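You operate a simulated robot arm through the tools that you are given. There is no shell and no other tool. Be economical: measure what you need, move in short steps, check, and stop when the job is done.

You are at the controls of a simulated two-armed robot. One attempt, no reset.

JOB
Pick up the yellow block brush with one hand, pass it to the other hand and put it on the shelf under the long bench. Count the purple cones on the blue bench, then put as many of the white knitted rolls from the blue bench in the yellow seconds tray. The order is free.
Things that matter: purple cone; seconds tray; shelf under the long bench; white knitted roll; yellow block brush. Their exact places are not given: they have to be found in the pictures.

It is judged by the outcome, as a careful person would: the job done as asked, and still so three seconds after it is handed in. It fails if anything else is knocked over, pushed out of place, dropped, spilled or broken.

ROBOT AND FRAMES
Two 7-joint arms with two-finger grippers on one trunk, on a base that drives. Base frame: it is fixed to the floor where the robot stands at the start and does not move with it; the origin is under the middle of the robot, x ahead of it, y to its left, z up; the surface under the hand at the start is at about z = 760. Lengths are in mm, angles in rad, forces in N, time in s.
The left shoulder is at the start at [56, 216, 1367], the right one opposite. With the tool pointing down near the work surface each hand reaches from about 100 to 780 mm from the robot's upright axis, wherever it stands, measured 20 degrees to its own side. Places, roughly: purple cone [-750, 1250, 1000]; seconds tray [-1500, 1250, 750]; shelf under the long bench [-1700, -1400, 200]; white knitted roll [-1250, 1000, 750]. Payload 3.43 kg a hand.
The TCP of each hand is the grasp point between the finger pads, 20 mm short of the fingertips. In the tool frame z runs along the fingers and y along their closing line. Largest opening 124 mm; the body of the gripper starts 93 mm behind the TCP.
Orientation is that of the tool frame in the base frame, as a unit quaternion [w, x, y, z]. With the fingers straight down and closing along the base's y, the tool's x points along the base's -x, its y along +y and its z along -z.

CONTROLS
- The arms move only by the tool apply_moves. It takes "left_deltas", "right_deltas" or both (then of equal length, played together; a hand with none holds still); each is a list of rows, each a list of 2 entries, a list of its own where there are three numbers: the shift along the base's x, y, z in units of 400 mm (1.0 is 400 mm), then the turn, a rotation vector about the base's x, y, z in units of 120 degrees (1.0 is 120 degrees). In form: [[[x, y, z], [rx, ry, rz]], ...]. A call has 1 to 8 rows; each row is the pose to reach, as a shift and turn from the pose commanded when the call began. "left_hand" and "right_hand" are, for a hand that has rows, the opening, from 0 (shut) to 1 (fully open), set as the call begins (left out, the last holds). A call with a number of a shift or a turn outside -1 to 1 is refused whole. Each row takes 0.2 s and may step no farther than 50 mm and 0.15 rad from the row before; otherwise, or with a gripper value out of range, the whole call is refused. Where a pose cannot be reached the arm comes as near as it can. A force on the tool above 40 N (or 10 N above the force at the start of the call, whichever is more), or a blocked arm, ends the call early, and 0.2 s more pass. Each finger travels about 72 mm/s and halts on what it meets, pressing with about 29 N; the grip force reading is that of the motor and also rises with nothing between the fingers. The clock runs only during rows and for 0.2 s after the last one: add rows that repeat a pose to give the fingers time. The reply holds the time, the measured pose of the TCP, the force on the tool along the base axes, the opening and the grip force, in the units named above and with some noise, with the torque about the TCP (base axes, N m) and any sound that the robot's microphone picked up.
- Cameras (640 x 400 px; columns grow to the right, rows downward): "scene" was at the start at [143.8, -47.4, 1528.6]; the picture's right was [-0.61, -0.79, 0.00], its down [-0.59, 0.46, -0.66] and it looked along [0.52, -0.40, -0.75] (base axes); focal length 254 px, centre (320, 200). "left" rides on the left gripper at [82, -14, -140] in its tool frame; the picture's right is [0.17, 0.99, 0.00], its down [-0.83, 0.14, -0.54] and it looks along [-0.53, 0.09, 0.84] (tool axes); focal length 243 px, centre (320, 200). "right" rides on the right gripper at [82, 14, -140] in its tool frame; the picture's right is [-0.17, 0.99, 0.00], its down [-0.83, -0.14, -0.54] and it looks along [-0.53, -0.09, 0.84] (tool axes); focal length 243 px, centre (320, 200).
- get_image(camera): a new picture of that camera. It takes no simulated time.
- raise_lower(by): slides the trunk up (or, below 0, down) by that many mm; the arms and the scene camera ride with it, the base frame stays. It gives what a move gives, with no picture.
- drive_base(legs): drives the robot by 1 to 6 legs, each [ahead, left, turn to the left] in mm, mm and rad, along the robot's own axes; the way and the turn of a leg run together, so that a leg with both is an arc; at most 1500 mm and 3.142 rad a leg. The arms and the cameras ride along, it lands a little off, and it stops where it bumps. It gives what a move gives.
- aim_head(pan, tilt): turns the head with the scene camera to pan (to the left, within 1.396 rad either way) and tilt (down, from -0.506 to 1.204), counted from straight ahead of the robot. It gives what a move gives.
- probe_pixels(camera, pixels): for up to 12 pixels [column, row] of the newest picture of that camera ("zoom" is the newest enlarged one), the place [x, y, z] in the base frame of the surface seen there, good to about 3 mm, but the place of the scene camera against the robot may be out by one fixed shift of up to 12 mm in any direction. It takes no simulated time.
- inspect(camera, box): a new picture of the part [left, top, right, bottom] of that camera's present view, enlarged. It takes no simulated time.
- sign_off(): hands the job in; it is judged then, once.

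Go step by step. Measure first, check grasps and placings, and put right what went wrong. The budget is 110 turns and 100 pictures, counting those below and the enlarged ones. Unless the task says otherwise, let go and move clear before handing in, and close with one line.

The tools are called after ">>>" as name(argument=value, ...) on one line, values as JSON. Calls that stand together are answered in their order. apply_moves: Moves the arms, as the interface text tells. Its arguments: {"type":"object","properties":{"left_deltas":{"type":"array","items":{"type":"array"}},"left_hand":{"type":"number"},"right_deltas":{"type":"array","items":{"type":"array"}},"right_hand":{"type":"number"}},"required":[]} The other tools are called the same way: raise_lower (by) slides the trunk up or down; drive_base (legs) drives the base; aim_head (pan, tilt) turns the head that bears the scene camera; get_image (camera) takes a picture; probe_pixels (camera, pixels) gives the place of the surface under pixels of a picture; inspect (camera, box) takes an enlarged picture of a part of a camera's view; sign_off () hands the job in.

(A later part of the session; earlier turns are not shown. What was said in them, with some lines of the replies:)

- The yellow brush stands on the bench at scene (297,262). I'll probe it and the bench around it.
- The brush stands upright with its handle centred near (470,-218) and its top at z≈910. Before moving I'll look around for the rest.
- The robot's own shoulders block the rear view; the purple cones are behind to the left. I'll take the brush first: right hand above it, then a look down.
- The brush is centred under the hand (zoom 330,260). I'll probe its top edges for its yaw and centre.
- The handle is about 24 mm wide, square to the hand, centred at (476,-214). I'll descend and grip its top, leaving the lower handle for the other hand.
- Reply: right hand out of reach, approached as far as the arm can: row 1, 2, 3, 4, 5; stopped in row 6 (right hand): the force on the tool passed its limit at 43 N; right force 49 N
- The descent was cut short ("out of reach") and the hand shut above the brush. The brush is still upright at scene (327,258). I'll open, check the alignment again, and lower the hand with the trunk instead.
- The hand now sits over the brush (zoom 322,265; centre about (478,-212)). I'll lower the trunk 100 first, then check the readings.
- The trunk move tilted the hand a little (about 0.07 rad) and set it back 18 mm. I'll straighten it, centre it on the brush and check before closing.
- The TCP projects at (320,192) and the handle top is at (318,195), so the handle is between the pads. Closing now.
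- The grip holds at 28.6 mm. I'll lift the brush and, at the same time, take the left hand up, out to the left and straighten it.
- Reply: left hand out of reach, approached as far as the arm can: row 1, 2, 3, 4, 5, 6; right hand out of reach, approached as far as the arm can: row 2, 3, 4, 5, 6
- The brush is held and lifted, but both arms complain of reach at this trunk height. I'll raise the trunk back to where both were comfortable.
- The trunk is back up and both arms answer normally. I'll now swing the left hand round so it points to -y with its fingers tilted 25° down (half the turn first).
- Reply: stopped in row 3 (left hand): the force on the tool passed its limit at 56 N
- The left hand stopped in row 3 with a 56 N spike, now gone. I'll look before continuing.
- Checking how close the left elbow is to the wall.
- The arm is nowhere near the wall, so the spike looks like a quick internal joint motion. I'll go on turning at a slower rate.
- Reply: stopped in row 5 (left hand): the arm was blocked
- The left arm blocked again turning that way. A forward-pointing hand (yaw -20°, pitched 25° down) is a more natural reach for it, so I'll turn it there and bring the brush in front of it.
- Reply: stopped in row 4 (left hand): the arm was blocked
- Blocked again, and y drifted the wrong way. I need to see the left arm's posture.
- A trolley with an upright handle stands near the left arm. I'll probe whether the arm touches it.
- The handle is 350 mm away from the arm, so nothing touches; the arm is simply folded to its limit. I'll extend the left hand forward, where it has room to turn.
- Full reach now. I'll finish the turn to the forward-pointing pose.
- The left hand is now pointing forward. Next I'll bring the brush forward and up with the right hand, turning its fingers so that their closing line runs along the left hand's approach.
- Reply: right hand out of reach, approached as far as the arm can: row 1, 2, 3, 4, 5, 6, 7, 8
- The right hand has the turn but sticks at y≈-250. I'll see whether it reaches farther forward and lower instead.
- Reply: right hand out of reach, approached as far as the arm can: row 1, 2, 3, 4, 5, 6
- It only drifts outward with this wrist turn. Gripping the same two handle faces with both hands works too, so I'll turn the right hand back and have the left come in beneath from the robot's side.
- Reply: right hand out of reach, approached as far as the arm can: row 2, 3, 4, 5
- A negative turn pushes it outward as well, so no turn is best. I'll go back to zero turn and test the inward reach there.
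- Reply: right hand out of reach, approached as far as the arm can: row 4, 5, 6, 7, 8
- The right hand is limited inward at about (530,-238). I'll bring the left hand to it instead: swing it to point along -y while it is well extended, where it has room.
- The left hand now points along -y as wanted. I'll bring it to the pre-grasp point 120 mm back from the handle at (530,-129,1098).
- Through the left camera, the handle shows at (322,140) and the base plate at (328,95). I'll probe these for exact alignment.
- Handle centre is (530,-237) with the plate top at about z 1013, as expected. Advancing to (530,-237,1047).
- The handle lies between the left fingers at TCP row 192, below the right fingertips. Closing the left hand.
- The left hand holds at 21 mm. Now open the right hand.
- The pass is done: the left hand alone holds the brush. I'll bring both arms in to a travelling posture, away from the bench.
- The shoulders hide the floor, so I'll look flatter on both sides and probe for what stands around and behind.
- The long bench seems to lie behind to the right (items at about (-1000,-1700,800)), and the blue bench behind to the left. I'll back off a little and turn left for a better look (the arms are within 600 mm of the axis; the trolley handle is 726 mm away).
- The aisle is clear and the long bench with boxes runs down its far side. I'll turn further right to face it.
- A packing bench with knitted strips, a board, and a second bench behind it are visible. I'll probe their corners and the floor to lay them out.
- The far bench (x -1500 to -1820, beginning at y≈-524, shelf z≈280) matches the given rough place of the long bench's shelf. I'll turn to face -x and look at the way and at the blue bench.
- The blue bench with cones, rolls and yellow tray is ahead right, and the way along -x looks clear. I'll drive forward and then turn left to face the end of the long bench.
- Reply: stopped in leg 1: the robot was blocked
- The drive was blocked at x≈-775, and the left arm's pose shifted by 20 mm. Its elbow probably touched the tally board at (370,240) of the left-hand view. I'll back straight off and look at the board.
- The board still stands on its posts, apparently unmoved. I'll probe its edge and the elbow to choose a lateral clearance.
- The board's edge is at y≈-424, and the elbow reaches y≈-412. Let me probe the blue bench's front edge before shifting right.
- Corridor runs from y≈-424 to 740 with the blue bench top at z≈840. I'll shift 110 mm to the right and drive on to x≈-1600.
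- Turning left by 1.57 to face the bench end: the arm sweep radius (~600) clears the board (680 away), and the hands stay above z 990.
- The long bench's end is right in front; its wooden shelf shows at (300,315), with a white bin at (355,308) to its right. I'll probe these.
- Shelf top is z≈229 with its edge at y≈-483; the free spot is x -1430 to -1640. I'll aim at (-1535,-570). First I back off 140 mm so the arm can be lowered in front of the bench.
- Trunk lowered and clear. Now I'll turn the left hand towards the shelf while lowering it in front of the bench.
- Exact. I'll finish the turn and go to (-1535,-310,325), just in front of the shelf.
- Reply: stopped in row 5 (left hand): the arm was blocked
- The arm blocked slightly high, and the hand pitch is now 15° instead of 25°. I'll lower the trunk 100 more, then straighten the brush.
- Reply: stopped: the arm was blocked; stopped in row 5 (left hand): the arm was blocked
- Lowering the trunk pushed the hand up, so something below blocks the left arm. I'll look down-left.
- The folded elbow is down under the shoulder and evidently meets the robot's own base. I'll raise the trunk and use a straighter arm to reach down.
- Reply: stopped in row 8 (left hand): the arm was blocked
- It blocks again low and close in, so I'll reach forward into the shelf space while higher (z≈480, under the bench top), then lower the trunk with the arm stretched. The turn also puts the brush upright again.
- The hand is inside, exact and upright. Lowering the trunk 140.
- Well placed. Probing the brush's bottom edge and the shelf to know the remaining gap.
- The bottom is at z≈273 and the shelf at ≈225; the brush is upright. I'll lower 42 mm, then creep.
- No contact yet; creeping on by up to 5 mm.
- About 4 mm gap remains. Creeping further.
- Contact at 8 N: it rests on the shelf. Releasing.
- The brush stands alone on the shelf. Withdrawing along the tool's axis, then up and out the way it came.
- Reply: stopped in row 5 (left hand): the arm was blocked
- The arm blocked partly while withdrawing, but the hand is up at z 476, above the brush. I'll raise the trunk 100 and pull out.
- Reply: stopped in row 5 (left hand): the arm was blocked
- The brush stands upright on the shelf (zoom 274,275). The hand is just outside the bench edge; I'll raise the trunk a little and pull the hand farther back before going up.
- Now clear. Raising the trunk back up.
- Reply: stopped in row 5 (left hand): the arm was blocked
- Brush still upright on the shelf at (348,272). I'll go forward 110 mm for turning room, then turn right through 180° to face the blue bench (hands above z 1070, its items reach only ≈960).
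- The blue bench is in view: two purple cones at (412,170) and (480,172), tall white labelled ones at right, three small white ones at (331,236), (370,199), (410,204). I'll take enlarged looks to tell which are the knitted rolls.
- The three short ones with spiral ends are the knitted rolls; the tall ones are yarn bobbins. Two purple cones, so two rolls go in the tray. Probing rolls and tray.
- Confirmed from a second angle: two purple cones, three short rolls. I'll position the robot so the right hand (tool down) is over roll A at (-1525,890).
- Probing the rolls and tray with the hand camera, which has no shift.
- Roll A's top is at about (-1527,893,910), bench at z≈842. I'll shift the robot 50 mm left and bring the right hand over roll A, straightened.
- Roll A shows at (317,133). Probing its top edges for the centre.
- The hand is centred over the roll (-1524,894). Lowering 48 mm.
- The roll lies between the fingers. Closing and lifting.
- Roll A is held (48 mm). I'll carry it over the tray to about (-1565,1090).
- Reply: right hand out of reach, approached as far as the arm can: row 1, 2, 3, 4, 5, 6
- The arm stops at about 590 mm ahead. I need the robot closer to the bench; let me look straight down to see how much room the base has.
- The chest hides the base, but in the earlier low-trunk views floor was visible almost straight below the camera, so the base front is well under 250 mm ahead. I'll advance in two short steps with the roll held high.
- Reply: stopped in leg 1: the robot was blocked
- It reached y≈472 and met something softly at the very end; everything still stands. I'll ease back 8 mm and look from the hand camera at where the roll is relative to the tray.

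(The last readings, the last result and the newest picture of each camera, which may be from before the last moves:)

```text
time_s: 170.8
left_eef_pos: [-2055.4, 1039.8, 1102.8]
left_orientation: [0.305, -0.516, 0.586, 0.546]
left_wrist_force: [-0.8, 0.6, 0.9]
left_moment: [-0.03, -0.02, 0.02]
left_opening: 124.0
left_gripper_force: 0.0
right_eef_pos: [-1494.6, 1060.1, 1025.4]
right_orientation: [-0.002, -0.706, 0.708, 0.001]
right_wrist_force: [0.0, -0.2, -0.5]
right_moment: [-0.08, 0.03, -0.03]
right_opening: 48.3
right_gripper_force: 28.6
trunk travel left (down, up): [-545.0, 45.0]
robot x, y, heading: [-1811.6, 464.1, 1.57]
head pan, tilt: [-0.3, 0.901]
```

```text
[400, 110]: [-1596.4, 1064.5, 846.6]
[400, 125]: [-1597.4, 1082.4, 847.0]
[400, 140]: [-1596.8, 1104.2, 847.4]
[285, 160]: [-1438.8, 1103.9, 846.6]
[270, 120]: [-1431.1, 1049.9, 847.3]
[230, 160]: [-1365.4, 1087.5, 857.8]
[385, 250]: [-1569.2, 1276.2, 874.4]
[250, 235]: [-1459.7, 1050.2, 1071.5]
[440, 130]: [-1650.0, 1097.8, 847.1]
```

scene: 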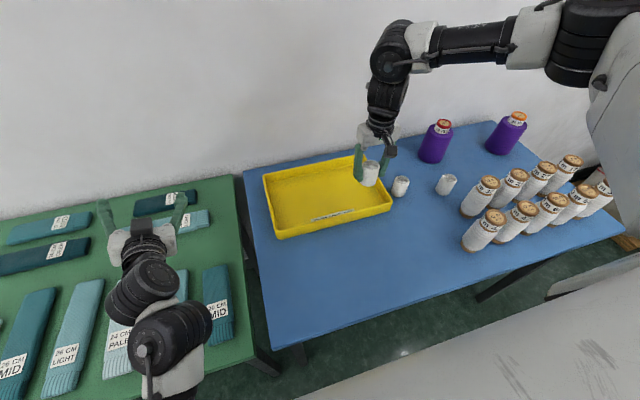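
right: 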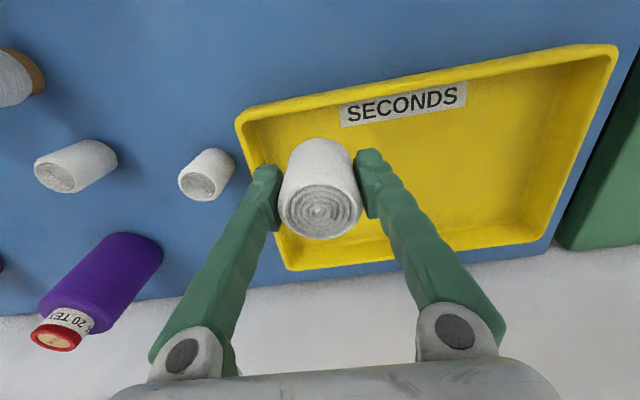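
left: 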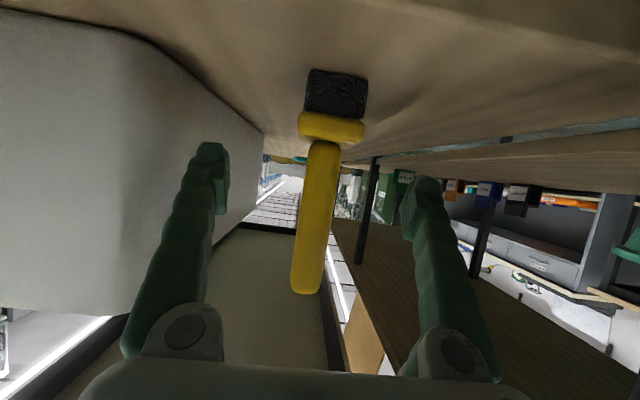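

The tray floor is z≈847 and the roll is over its near-right part. Lowering the trunk 100, then moving 22 mm deeper into the tray.

>>> raise_lower(by=-90)

>>> apply_moves(right_deltas=[[[-0.02, 0.03, 0], [0, 0, 0]], [[-0.04, 0.06, -0.02], [0, 0, 0]], [[-0.04, 0.06, -0.04], [0, 0, 0]], [[-0.04, 0.06, -0.04], [0, 0, 0]]])

>>> get_image(camera="right")

```text
time_s: 172.0
left_eef_pos: [-2063.8, 1031.7, 1004.2]
left_orientation: [0.288, -0.503, 0.599, 0.552]
left_wrist_force: [-0.6, 0.6, -1.0]
left_moment: [0.02, -0.02, -0.01]
left_opening: 124.0
left_gripper_force: 0.1
right_eef_pos: [-1495.1, 1057.5, 936.8]
right_orientation: [0.001, -0.707, 0.707, 0.002]
right_wrist_force: [-1.2, 0.7, -0.1]
right_moment: [-0.01, 0.01, 0.04]
right_opening: 48.7
right_gripper_force: 29.1
trunk travel left (down, up): [-455.0, 135.0]
robot x, y, heading: [-1808.3, 465.5, 1.571]
head pan, tilt: [-0.3, 0.901]
```

```text
time_s: 173.0
left_eef_pos: [-2065.0, 1035.0, 1007.8]
left_orientation: [0.291, -0.502, 0.597, 0.554]
left_wrist_force: [0.4, 0.5, 0.3]
left_moment: [0.01, -0.02, -0.03]
left_opening: 124.1
left_gripper_force: 0.1
right_eef_pos: [-1511.6, 1080.9, 920.9]
right_orientation: [0.0, -0.707, 0.707, 0.003]
right_wrist_force: [0.9, -0.7, 0.0]
right_moment: [-0.04, -0.03, 0.02]
right_opening: 48.3
right_gripper_force: 28.7
trunk travel left (down, up): [-455.0, 135.0]
robot x, y, heading: [-1806.0, 468.0, 1.573]
head pan, tilt: [-0.3, 0.901]
```

```text
26 pictures are left
```

right: 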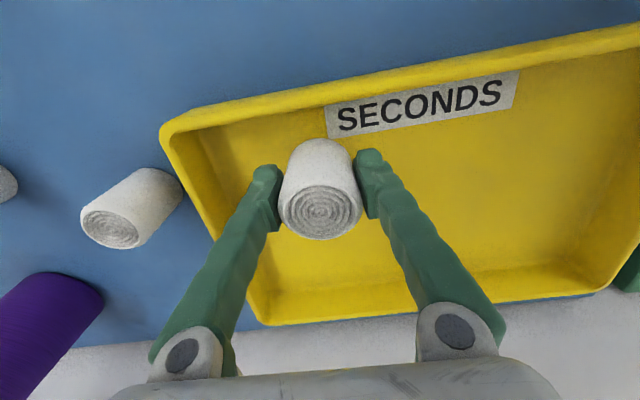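

Exact: the roll is well inside the tray. Lowering to just above the floor, watching the force.

>>> apply_moves(right_deltas=[[[0, 0, -0.04], [0, 0, 0]], [[0, 0, -0.068], [0, 0, 0]], [[0, 0, -0.072], [0, 0, 0]], [[0, 0, -0.072], [0, 0, 0]]])

>>> apply_moves(right_deltas=[[[0, 0, -0.006], [0, 0, 0]], [[0, 0, -0.006], [0, 0, 0]]])

```text
time_s: 174.0
left_eef_pos: [-2067.5, 1034.9, 1009.1]
left_orientation: [0.29, -0.503, 0.595, 0.555]
left_wrist_force: [0.5, -0.5, 0.2]
left_moment: [-0.01, -0.02, 0.0]
left_opening: 124.1
left_gripper_force: 0.1
right_eef_pos: [-1510.4, 1080.5, 891.9]
right_orientation: [0.0, -0.706, 0.708, 0.004]
right_wrist_force: [2.1, -0.9, 8.8]
right_moment: [-0.07, -0.1, -0.02]
right_opening: 48.5
right_gripper_force: 29.3
trunk travel left (down, up): [-455.0, 135.0]
robot x, y, heading: [-1807.4, 464.4, 1.575]
head pan, tilt: [-0.3, 0.901]
```

```text
time_s: 174.6
left_eef_pos: [-2069.3, 1034.5, 1011.6]
left_orientation: [0.29, -0.504, 0.593, 0.557]
left_wrist_force: [0.8, 0.2, -0.2]
left_moment: [0.0, 0.02, 0.01]
left_opening: 124.3
left_gripper_force: 0.1
right_eef_pos: [-1510.9, 1080.1, 892.1]
right_orientation: [0.002, -0.707, 0.708, 0.004]
right_wrist_force: [1.8, 1.0, 26.8]
right_moment: [-0.1, -0.15, 0.02]
right_opening: 48.4
right_gripper_force: 29.0
trunk travel left (down, up): [-455.0, 135.0]
robot x, y, heading: [-1806.5, 467.8, 1.579]
head pan, tilt: [-0.3, 0.901]
```

The roll touches the floor (27 N). I'll ease up 2 mm, open partly and rise.

>>> apply_moves(right_deltas=[[[0, 0, 0.005], [0, 0, 0]], [[0, 0, 0.005], [0, 0, 0]]])

>>> apply_moves(right_deltas=[[[0, 0, 0], [0, 0, 0]], [[0, 0, 0], [0, 0, 0]], [[0, 0, 0], [0, 0, 0]], [[0, 0, 0], [0, 0, 0]]], right_hand=0.72)

>>> apply_moves(right_deltas=[[[0, 0, 0.06], [0, 0, 0]], [[0, 0, 0.12], [0, 0, 0]], [[0, 0, 0.18], [0, 0, 0]], [[0, 0, 0.18], [0, 0, 0]]])

>>> raise_lower(by=70)

>>> get_image(camera="right")

```text
time_s: 175.2
left_eef_pos: [-2069.0, 1036.1, 1009.9]
left_orientation: [0.29, -0.504, 0.593, 0.556]
left_wrist_force: [0.3, -0.3, 0.3]
left_moment: [-0.02, -0.02, 0.0]
left_opening: 123.9
left_gripper_force: 0.1
right_eef_pos: [-1511.7, 1079.9, 892.4]
right_orientation: [0.001, -0.707, 0.708, 0.003]
right_wrist_force: [-0.9, 4.6, 21.9]
right_moment: [0.21, -0.05, 0.02]
right_opening: 48.7
right_gripper_force: 29.0
trunk travel left (down, up): [-455.0, 135.0]
robot x, y, heading: [-1805.0, 467.1, 1.577]
head pan, tilt: [-0.3, 0.901]
```

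```text
time_s: 176.2
left_eef_pos: [-2069.9, 1036.2, 1010.6]
left_orientation: [0.288, -0.504, 0.593, 0.557]
left_wrist_force: [-0.2, 0.8, -0.4]
left_moment: [-0.04, 0.01, 0.0]
left_opening: 124.0
left_gripper_force: 0.0
right_eef_pos: [-1510.0, 1080.5, 890.3]
right_orientation: [-0.001, -0.706, 0.708, 0.002]
right_wrist_force: [-1.0, -0.2, -0.2]
right_moment: [-0.01, -0.02, -0.02]
right_opening: 89.6
right_gripper_force: 0.1
trunk travel left (down, up): [-455.0, 135.0]
robot x, y, heading: [-1803.3, 466.0, 1.578]
head pan, tilt: [-0.3, 0.901]
```

```text
time_s: 177.2
left_eef_pos: [-2069.9, 1037.7, 1009.3]
left_orientation: [0.29, -0.504, 0.594, 0.556]
left_wrist_force: [1.1, -0.1, 0.2]
left_moment: [-0.01, 0.02, 0.01]
left_opening: 124.1
left_gripper_force: 0.1
right_eef_pos: [-1511.3, 1080.7, 963.0]
right_orientation: [-0.001, -0.706, 0.708, 0.002]
right_wrist_force: [-0.3, 0.3, -0.3]
right_moment: [-0.03, -0.03, 0.01]
right_opening: 89.4
right_gripper_force: 0.0
trunk travel left (down, up): [-455.0, 135.0]
robot x, y, heading: [-1805.0, 468.5, 1.572]
head pan, tilt: [-0.3, 0.901]
```

```text
time_s: 178.3
left_eef_pos: [-2063.0, 1043.2, 1093.0]
left_orientation: [0.302, -0.506, 0.584, 0.558]
left_wrist_force: [0.5, 0.6, 0.1]
left_moment: [0.01, -0.01, -0.02]
left_opening: 124.0
left_gripper_force: 0.1
right_eef_pos: [-1509.9, 1084.7, 1055.4]
right_orientation: [0.012, -0.707, 0.707, 0.016]
right_wrist_force: [-0.2, -0.6, -0.1]
right_moment: [-0.04, 0.02, 0.04]
right_opening: 88.9
right_gripper_force: 0.0
trunk travel left (down, up): [-525.0, 65.0]
robot x, y, heading: [-1803.6, 470.8, 1.576]
head pan, tilt: [-0.3, 0.901]
```

```text
25 pictures are left
```

right: 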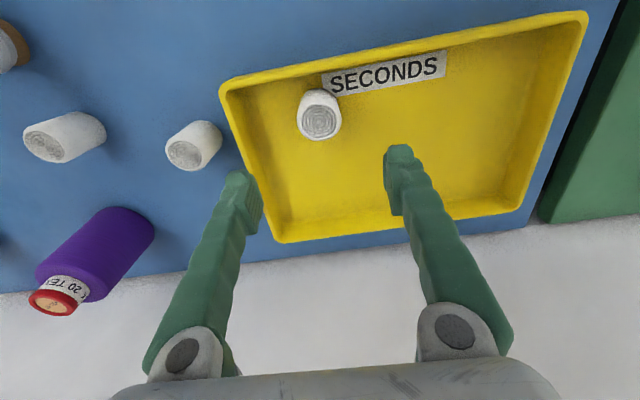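

Roll A stands in the tray. Now roll B: I'll back off 8 mm and shift the robot right 165 mm, bringing the hand above it.

>>> drive_base(legs=[[-10, 0, 0], [0, -165, 0]])

>>> get_image(camera="right")

```text
time_s: 181.5
left_eef_pos: [-1890.4, 1032.9, 1089.8]
left_orientation: [0.303, -0.504, 0.588, 0.555]
left_wrist_force: [-0.6, 0.5, -0.3]
left_moment: [0.0, -0.01, 0.0]
left_opening: 123.9
left_gripper_force: 0.0
right_eef_pos: [-1339.1, 1073.4, 1054.9]
right_orientation: [0.012, -0.705, 0.709, 0.016]
right_wrist_force: [-0.1, -1.0, 0.3]
right_moment: [-0.04, 0.0, 0.01]
right_opening: 89.3
right_gripper_force: 0.1
trunk travel left (down, up): [-525.0, 65.0]
robot x, y, heading: [-1638.9, 456.1, 1.569]
head pan, tilt: [-0.3, 0.901]
```

```text
24 pictures are left
```

right: 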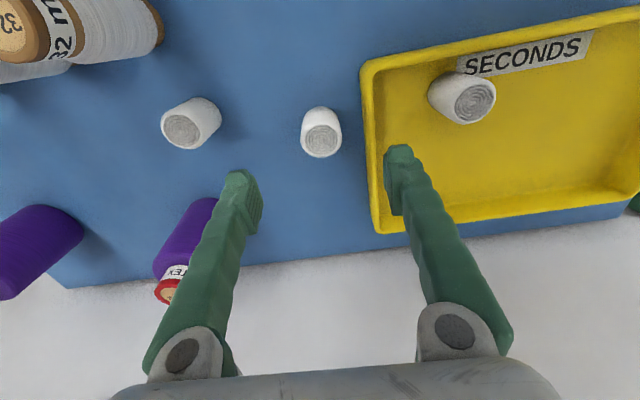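

Roll B is at (321,133). Probing it, the tray edge and the near purple cone for finger clearance.

>>> probe_pixels(camera="right", pixels=[[321, 138], [303, 138], [340, 138], [321, 122], [322, 154], [364, 120], [371, 180], [205, 205], [172, 290], [215, 210]])

```text
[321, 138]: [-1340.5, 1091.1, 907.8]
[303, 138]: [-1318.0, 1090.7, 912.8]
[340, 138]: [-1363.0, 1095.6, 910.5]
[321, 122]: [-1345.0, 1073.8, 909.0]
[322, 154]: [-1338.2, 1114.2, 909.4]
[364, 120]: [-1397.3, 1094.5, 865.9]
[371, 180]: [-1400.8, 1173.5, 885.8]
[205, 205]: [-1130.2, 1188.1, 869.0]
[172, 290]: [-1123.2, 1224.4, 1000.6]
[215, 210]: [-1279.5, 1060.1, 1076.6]
```

Roll B's centre is (-1341,1092), the tray edge x≈-1399. I'll lower the trunk 80, narrow the opening to 72 mm and align.

>>> raise_lower(by=-80)

>>> apply_moves(right_deltas=[[[-0.005, 0.02, 0], [-0.01, 0, 0]], [[-0.005, 0.046, 0], [-0.019, -0.003, 0.003]], [[-0.005, 0.046, 0], [-0.019, -0.003, 0.003]]], right_hand=0.58)

>>> get_image(camera="right")

```text
time_s: 182.7
left_eef_pos: [-1896.5, 1026.8, 999.5]
left_orientation: [0.29, -0.493, 0.601, 0.558]
left_wrist_force: [-0.5, 1.1, -0.2]
left_moment: [-0.01, -0.03, -0.03]
left_opening: 123.9
left_gripper_force: 0.1
right_eef_pos: [-1339.8, 1072.7, 976.2]
right_orientation: [0.013, -0.705, 0.709, 0.018]
right_wrist_force: [-0.4, 0.6, 0.8]
right_moment: [-0.01, -0.01, 0.0]
right_opening: 89.1
right_gripper_force: 0.1
trunk travel left (down, up): [-445.0, 145.0]
robot x, y, heading: [-1641.0, 454.6, 1.564]
head pan, tilt: [-0.3, 0.901]
```

```text
time_s: 183.5
left_eef_pos: [-1899.1, 1029.2, 1003.2]
left_orientation: [0.29, -0.494, 0.599, 0.561]
left_wrist_force: [0.0, -0.6, -1.1]
left_moment: [0.03, 0.01, 0.03]
left_opening: 123.7
left_gripper_force: 0.0
right_eef_pos: [-1336.3, 1087.7, 976.0]
right_orientation: [0.0, -0.707, 0.707, 0.002]
right_wrist_force: [-0.7, 0.2, -0.1]
right_moment: [-0.01, -0.02, 0.05]
right_opening: 71.9
right_gripper_force: 0.0
right hand out of reach, approached as far as the arm can: row 2, 3
trunk travel left (down, up): [-445.0, 145.0]
robot x, y, heading: [-1637.4, 458.2, 1.577]
head pan, tilt: [-0.3, 0.901]
```

```text
23 pictures are left
```

right: 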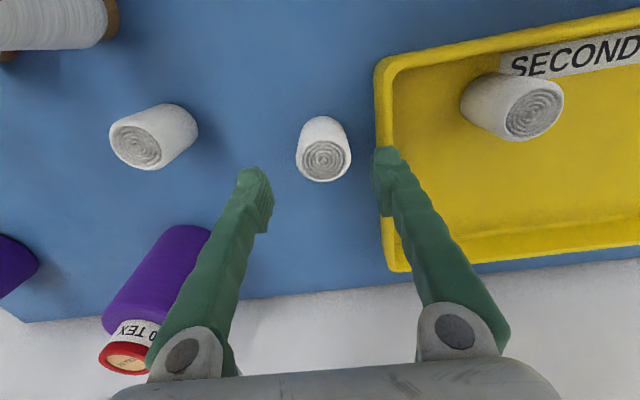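

Nearly aligned. Lowering 45 mm with the last correction, still above roll-top contact risk since the fingers straddle it.

>>> apply_moves(right_deltas=[[[-0.01, 0.01, -0.04], [0, 0, 0]], [[-0.012, 0.01, -0.08], [0, 0, 0]], [[-0.012, 0.01, -0.1], [0, 0, 0]], [[-0.012, 0.01, -0.1], [0, 0, 0]]])

>>> get_image(camera="right")

>>> probe_pixels(camera="right", pixels=[[320, 165], [290, 165], [348, 165], [320, 185]])

```text
time_s: 184.5
left_eef_pos: [-1899.8, 1029.3, 1003.4]
left_orientation: [0.29, -0.494, 0.597, 0.562]
left_wrist_force: [0.2, 0.5, 0.0]
left_moment: [0.0, 0.02, 0.02]
left_opening: 124.0
left_gripper_force: 0.0
right_eef_pos: [-1339.8, 1086.4, 935.1]
right_orientation: [0.001, -0.707, 0.707, 0.004]
right_wrist_force: [-1.0, -0.5, 0.3]
right_moment: [0.01, 0.02, -0.02]
right_opening: 71.8
right_gripper_force: 0.0
right hand out of reach, approached as far as the arm can: row 1, 2, 3, 4
trunk travel left (down, up): [-445.0, 145.0]
robot x, y, heading: [-1641.0, 456.5, 1.567]
head pan, tilt: [-0.3, 0.901]
```

```text
22 pictures are left
```

right: 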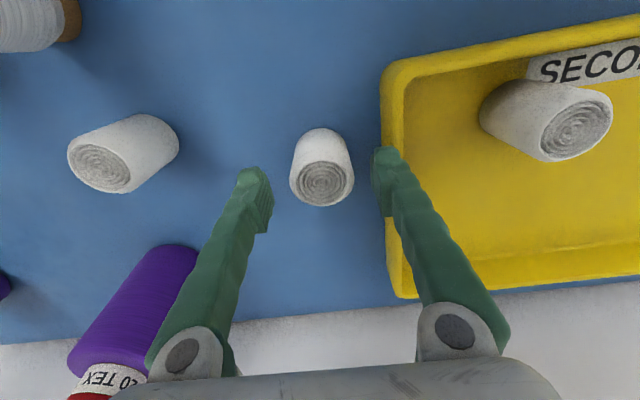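

```text
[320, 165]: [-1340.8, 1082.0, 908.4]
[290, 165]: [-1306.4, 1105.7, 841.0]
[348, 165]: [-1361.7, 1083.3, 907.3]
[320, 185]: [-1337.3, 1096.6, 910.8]
```

Centred in x; y is 5 mm short, which is fine for the 28 mm pads. Lowering the trunk 47.

>>> raise_lower(by=-47)

>>> get_image(camera="right")

```text
time_s: 185.4
left_eef_pos: [-1898.4, 1027.7, 952.4]
left_orientation: [0.287, -0.486, 0.606, 0.561]
left_wrist_force: [0.3, 0.4, 0.4]
left_moment: [0.01, 0.02, 0.03]
left_opening: 123.8
left_gripper_force: 0.1
right_eef_pos: [-1337.9, 1087.3, 888.0]
right_orientation: [-0.001, 0.708, -0.707, -0.001]
right_wrist_force: [-0.8, -0.3, 0.6]
right_moment: [0.03, 0.0, 0.01]
right_opening: 71.9
right_gripper_force: 0.1
trunk travel left (down, up): [-398.0, 192.0]
robot x, y, heading: [-1641.3, 455.5, 1.573]
head pan, tilt: [-0.3, 0.901]
```

```text
21 pictures are left
```

right: 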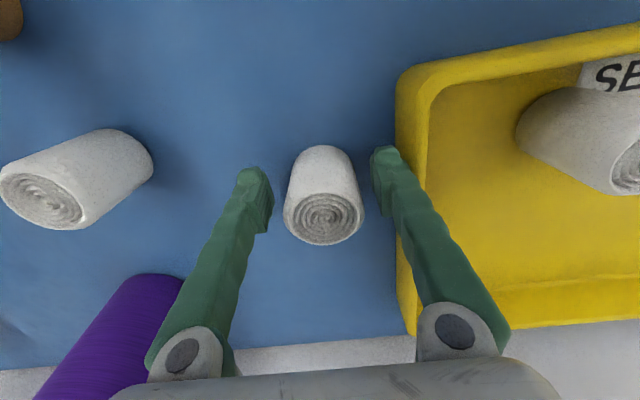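

The roll is between the fingers and they're clear of the tray. Closing and lifting with the trunk.

>>> apply_moves(right_deltas=[[[0, 0, 0], [0, 0, 0]], [[0, 0, 0], [0, 0, 0]], [[0, 0, 0], [0, 0, 0]], [[0, 0, 0], [0, 0, 0]]], right_hand=0)

>>> raise_lower(by=110)

>>> get_image(camera="right")

```text
time_s: 186.4
left_eef_pos: [-1900.6, 1028.6, 955.6]
left_orientation: [0.287, -0.487, 0.602, 0.564]
left_wrist_force: [-0.1, -0.7, 0.6]
left_moment: [0.0, 0.04, 0.03]
left_opening: 124.1
left_gripper_force: 0.1
right_eef_pos: [-1338.2, 1086.4, 888.6]
right_orientation: [0.0, -0.707, 0.708, 0.0]
right_wrist_force: [0.1, -0.2, 1.6]
right_moment: [0.02, 0.0, -0.02]
right_opening: 49.0
right_gripper_force: 29.0
trunk travel left (down, up): [-398.0, 192.0]
robot x, y, heading: [-1637.2, 460.5, 1.566]
head pan, tilt: [-0.3, 0.901]
```

```text
time_s: 187.8
left_eef_pos: [-1898.9, 1036.1, 1079.5]
left_orientation: [0.298, -0.496, 0.587, 0.567]
left_wrist_force: [-1.0, -0.4, 0.0]
left_moment: [-0.01, -0.02, 0.04]
left_opening: 123.7
left_gripper_force: 0.0
right_eef_pos: [-1338.4, 1103.1, 1064.8]
right_orientation: [-0.039, 0.707, -0.705, -0.039]
right_wrist_force: [-0.8, 0.2, -1.1]
right_moment: [0.01, 0.0, 0.0]
right_opening: 49.1
right_gripper_force: 28.8
trunk travel left (down, up): [-508.0, 82.0]
robot x, y, heading: [-1637.4, 456.1, 1.571]
head pan, tilt: [-0.3, 0.901]
```

```text
20 pictures are left
```

right: 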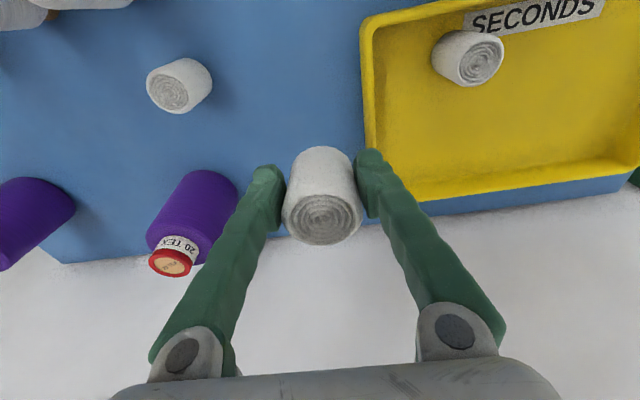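

Roll B is held (49 mm). Shifting the robot 290 mm left brings it over the free part of the tray.

>>> drive_base(legs=[[0, 285, 0]])

>>> raise_lower(by=-60)

>>> get_image(camera="right")

```text
time_s: 192.2
left_eef_pos: [-2181.1, 1033.7, 1076.4]
left_orientation: [0.297, -0.495, 0.59, 0.565]
left_wrist_force: [0.2, -0.6, -0.1]
left_moment: [-0.04, 0.04, 0.01]
left_opening: 124.0
left_gripper_force: 0.1
right_eef_pos: [-1623.6, 1104.5, 1064.9]
right_orientation: [-0.039, 0.707, -0.705, -0.04]
right_wrist_force: [0.4, -0.2, 0.1]
right_moment: [0.01, -0.03, -0.01]
right_opening: 49.1
right_gripper_force: 29.3
trunk travel left (down, up): [-508.0, 82.0]
robot x, y, heading: [-1923.2, 456.8, 1.574]
head pan, tilt: [-0.3, 0.901]
```

```text
time_s: 193.2
left_eef_pos: [-2184.1, 1030.3, 1008.7]
left_orientation: [0.288, -0.487, 0.6, 0.566]
left_wrist_force: [-0.3, 0.3, 0.6]
left_moment: [0.02, 0.01, 0.0]
left_opening: 123.9
left_gripper_force: 0.1
right_eef_pos: [-1622.2, 1102.6, 1006.0]
right_orientation: [-0.039, 0.707, -0.705, -0.039]
right_wrist_force: [0.7, -0.3, -0.6]
right_moment: [-0.01, -0.01, 0.02]
right_opening: 48.9
right_gripper_force: 29.0
trunk travel left (down, up): [-448.0, 142.0]
robot x, y, heading: [-1922.6, 459.2, 1.568]
head pan, tilt: [-0.3, 0.901]
```

```text
19 pictures are left
```

right: 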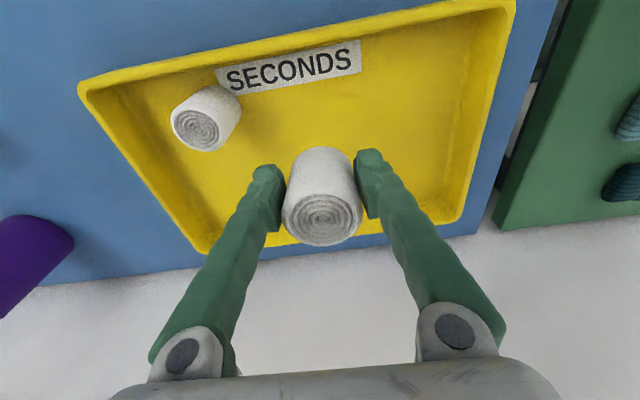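

It's over free tray floor. I'll straighten the 0.11 rad tilt while lowering 40 mm.

>>> apply_moves(right_deltas=[[[0, -0.01, -0.04], [-0.018, 0, 0]], [[0, -0.02, -0.08], [-0.036, 0, 0]], [[0, -0.03, -0.12], [-0.0527, 0, 0]], [[0, -0.03, -0.14], [-0.0527, 0, 0]], [[0, -0.03, -0.14], [-0.0527, 0, 0]]])

>>> get_image(camera="right")

```text
time_s: 194.3
left_eef_pos: [-2186.3, 1032.3, 1012.3]
left_orientation: [0.288, -0.488, 0.596, 0.569]
left_wrist_force: [1.1, 0.5, 0.3]
left_moment: [-0.04, 0.04, -0.01]
left_opening: 123.9
left_gripper_force: 0.1
right_eef_pos: [-1615.6, 1089.6, 950.6]
right_orientation: [0.001, 0.708, -0.706, 0.0]
right_wrist_force: [0.2, 0.1, -0.3]
right_moment: [0.01, -0.02, -0.03]
right_opening: 48.9
right_gripper_force: 29.1
right hand out of reach, approached as far as the arm can: row 3, 4, 5
trunk travel left (down, up): [-448.0, 142.0]
robot x, y, heading: [-1920.4, 455.1, 1.571]
head pan, tilt: [-0.3, 0.901]
```

```text
18 pictures are left
```

right: 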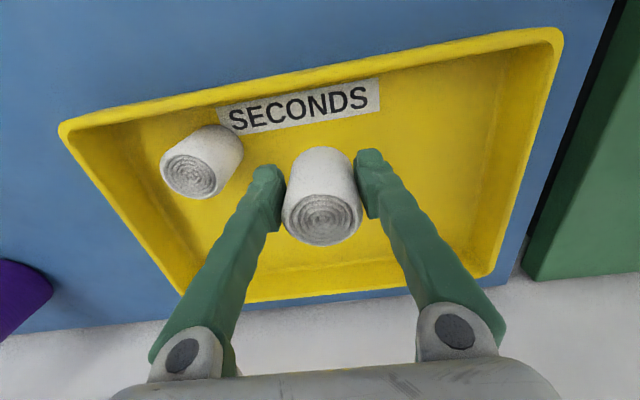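

Upright at z 951. Lowering the trunk 54, then a slight creep by arm.

>>> raise_lower(by=-53)

>>> apply_moves(right_deltas=[[[0, 0, -0.005], [0, 0, 0]], [[0, 0, -0.01], [0, 0, 0]], [[0, 0, -0.01], [0, 0, 0]]])

```text
time_s: 195.3
left_eef_pos: [-2184.9, 1028.1, 952.1]
left_orientation: [0.285, -0.485, 0.603, 0.566]
left_wrist_force: [0.2, -0.1, -0.5]
left_moment: [-0.01, 0.01, -0.01]
left_opening: 124.0
left_gripper_force: 0.0
right_eef_pos: [-1615.7, 1089.1, 898.7]
right_orientation: [0.0, 0.708, -0.706, -0.002]
right_wrist_force: [-0.1, -0.2, -0.2]
right_moment: [-0.01, -0.02, -0.02]
right_opening: 49.1
right_gripper_force: 28.6
trunk travel left (down, up): [-395.0, 195.0]
robot x, y, heading: [-1918.0, 457.5, 1.573]
head pan, tilt: [-0.3, 0.901]
```

```text
time_s: 196.1
left_eef_pos: [-2186.5, 1028.3, 954.3]
left_orientation: [0.285, -0.485, 0.601, 0.568]
left_wrist_force: [0.2, -0.3, -0.3]
left_moment: [0.0, 0.04, 0.0]
left_opening: 124.1
left_gripper_force: 0.0
right_eef_pos: [-1615.3, 1089.5, 893.6]
right_orientation: [0.0, 0.708, -0.706, 0.0]
right_wrist_force: [0.5, 0.5, 0.7]
right_moment: [0.01, 0.02, 0.04]
right_opening: 49.1
right_gripper_force: 28.5
trunk travel left (down, up): [-395.0, 195.0]
robot x, y, heading: [-1921.7, 454.1, 1.566]
head pan, tilt: [-0.3, 0.901]
```

Almost there; one more millimetre or two, then open to 85 mm.

>>> apply_moves(right_deltas=[[[0, 0, -0.004], [0, 0, 0]], [[0, 0, -0.004], [0, 0, 0]]])

>>> apply_moves(right_deltas=[[[0, 0, 0], [0, 0, 0]], [[0, 0, 0], [0, 0, 0]], [[0, 0, 0], [0, 0, 0]], [[0, 0, 0], [0, 0, 0]]], right_hand=0.65)

>>> raise_lower(by=130)

>>> get_image(camera="right")

```text
time_s: 196.7
left_eef_pos: [-2189.2, 1029.2, 956.1]
left_orientation: [0.285, -0.484, 0.601, 0.569]
left_wrist_force: [0.0, -0.1, 0.4]
left_moment: [0.0, -0.01, 0.01]
left_opening: 123.8
left_gripper_force: 0.0
right_eef_pos: [-1615.1, 1089.3, 893.8]
right_orientation: [-0.001, 0.709, -0.705, -0.001]
right_wrist_force: [0.7, -1.5, 8.2]
right_moment: [0.03, -0.05, 0.03]
right_opening: 48.9
right_gripper_force: 29.6
trunk travel left (down, up): [-395.0, 195.0]
robot x, y, heading: [-1917.9, 454.5, 1.575]
head pan, tilt: [-0.3, 0.901]
```

```text
time_s: 197.7
left_eef_pos: [-2190.7, 1031.6, 957.8]
left_orientation: [0.284, -0.486, 0.598, 0.571]
left_wrist_force: [0.1, -0.1, -0.5]
left_moment: [0.02, -0.02, -0.01]
left_opening: 123.9
left_gripper_force: 0.0
right_eef_pos: [-1615.1, 1089.3, 892.1]
right_orientation: [0.0, 0.708, -0.706, 0.0]
right_wrist_force: [0.0, -0.6, -0.4]
right_moment: [0.0, 0.0, 0.0]
right_opening: 80.6
right_gripper_force: 0.0
trunk travel left (down, up): [-395.0, 195.0]
robot x, y, heading: [-1920.6, 456.9, 1.574]
head pan, tilt: [-0.3, 0.901]
```

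```text
time_s: 199.3
left_eef_pos: [-2179.8, 1036.6, 1095.8]
left_orientation: [0.298, -0.49, 0.59, 0.568]
left_wrist_force: [-0.3, -0.6, 0.0]
left_moment: [-0.01, 0.04, 0.03]
left_opening: 124.1
left_gripper_force: 0.0
right_eef_pos: [-1614.5, 1107.1, 1102.1]
right_orientation: [-0.045, 0.707, -0.704, -0.046]
right_wrist_force: [-0.1, -0.2, 0.4]
right_moment: [0.03, 0.0, -0.03]
right_opening: 80.6
right_gripper_force: 0.0
trunk travel left (down, up): [-525.0, 65.0]
robot x, y, heading: [-1925.0, 457.1, 1.581]
head pan, tilt: [-0.3, 0.901]
```

```text
17 pictures are left
```

right: 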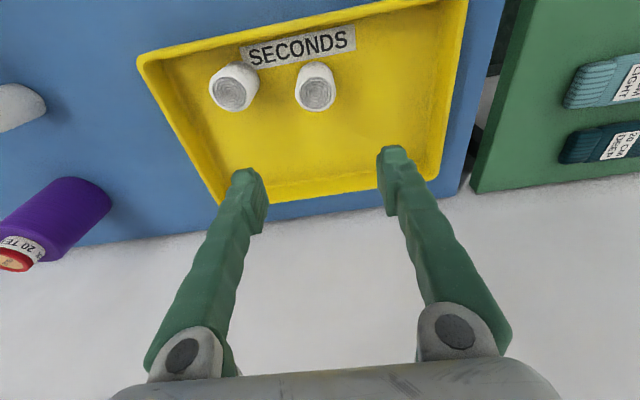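

Both rolls stand in the seconds tray and the hand is high and clear. I'll back away and take a last look at the blue bench.

>>> drive_base(legs=[[-280, 0, 0]])

>>> aim_head(pan=-0.3, tilt=0.7)

>>> get_image(camera="scene")

```text
time_s: 201.5
left_eef_pos: [-2183.8, 759.4, 1094.9]
left_orientation: [0.294, -0.492, 0.59, 0.568]
left_wrist_force: [0.6, 0.4, -1.5]
left_moment: [-0.01, -0.03, 0.0]
left_opening: 124.2
left_gripper_force: 0.1
right_eef_pos: [-1616.3, 832.9, 1103.6]
right_orientation: [-0.044, 0.709, -0.702, -0.046]
right_wrist_force: [-0.5, 0.0, 0.3]
right_moment: [-0.03, 0.0, -0.03]
right_opening: 80.6
right_gripper_force: 0.0
trunk travel left (down, up): [-525.0, 65.0]
robot x, y, heading: [-1919.6, 181.3, 1.578]
head pan, tilt: [-0.3, 0.901]
```

```text
time_s: 202.3
left_eef_pos: [-2183.6, 758.1, 1094.6]
left_orientation: [0.294, -0.492, 0.589, 0.57]
left_wrist_force: [-0.2, -0.1, 1.0]
left_moment: [0.01, 0.04, -0.01]
left_opening: 124.0
left_gripper_force: 0.1
right_eef_pos: [-1616.8, 832.1, 1105.4]
right_orientation: [-0.045, 0.709, -0.702, -0.047]
right_wrist_force: [-1.2, 0.2, -0.3]
right_moment: [-0.01, 0.0, -0.01]
right_opening: 80.7
right_gripper_force: 0.0
trunk travel left (down, up): [-525.0, 65.0]
robot x, y, heading: [-1921.1, 180.7, 1.58]
head pan, tilt: [-0.3, 0.7]
```

```text
16 pictures are left
```

scene: 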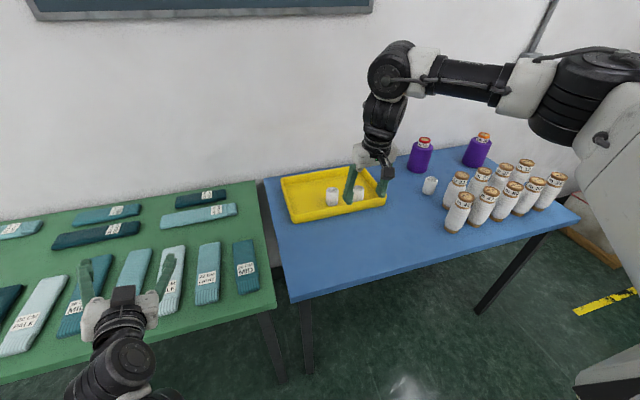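

The final view shows two rolls in the tray, the third roll still beside it, two purple cones and all bobbins standing. The brush was seen upright on the shelf, and both hands are empty and clear. Handing in.

>>> sign_off()

```text
The job is handed in.
```

I handed the job in with both parts done. The right hand passed the yellow brush to the left, and it stands upright on the shelf under the long bench. I counted two purple cones, so two white knitted rolls are in the yellow seconds tray. On the way the left elbow touched the packing tally board, and the base stopped lightly against something at the blue bench. Nothing fell or looked out of place in the pictures afterwards.
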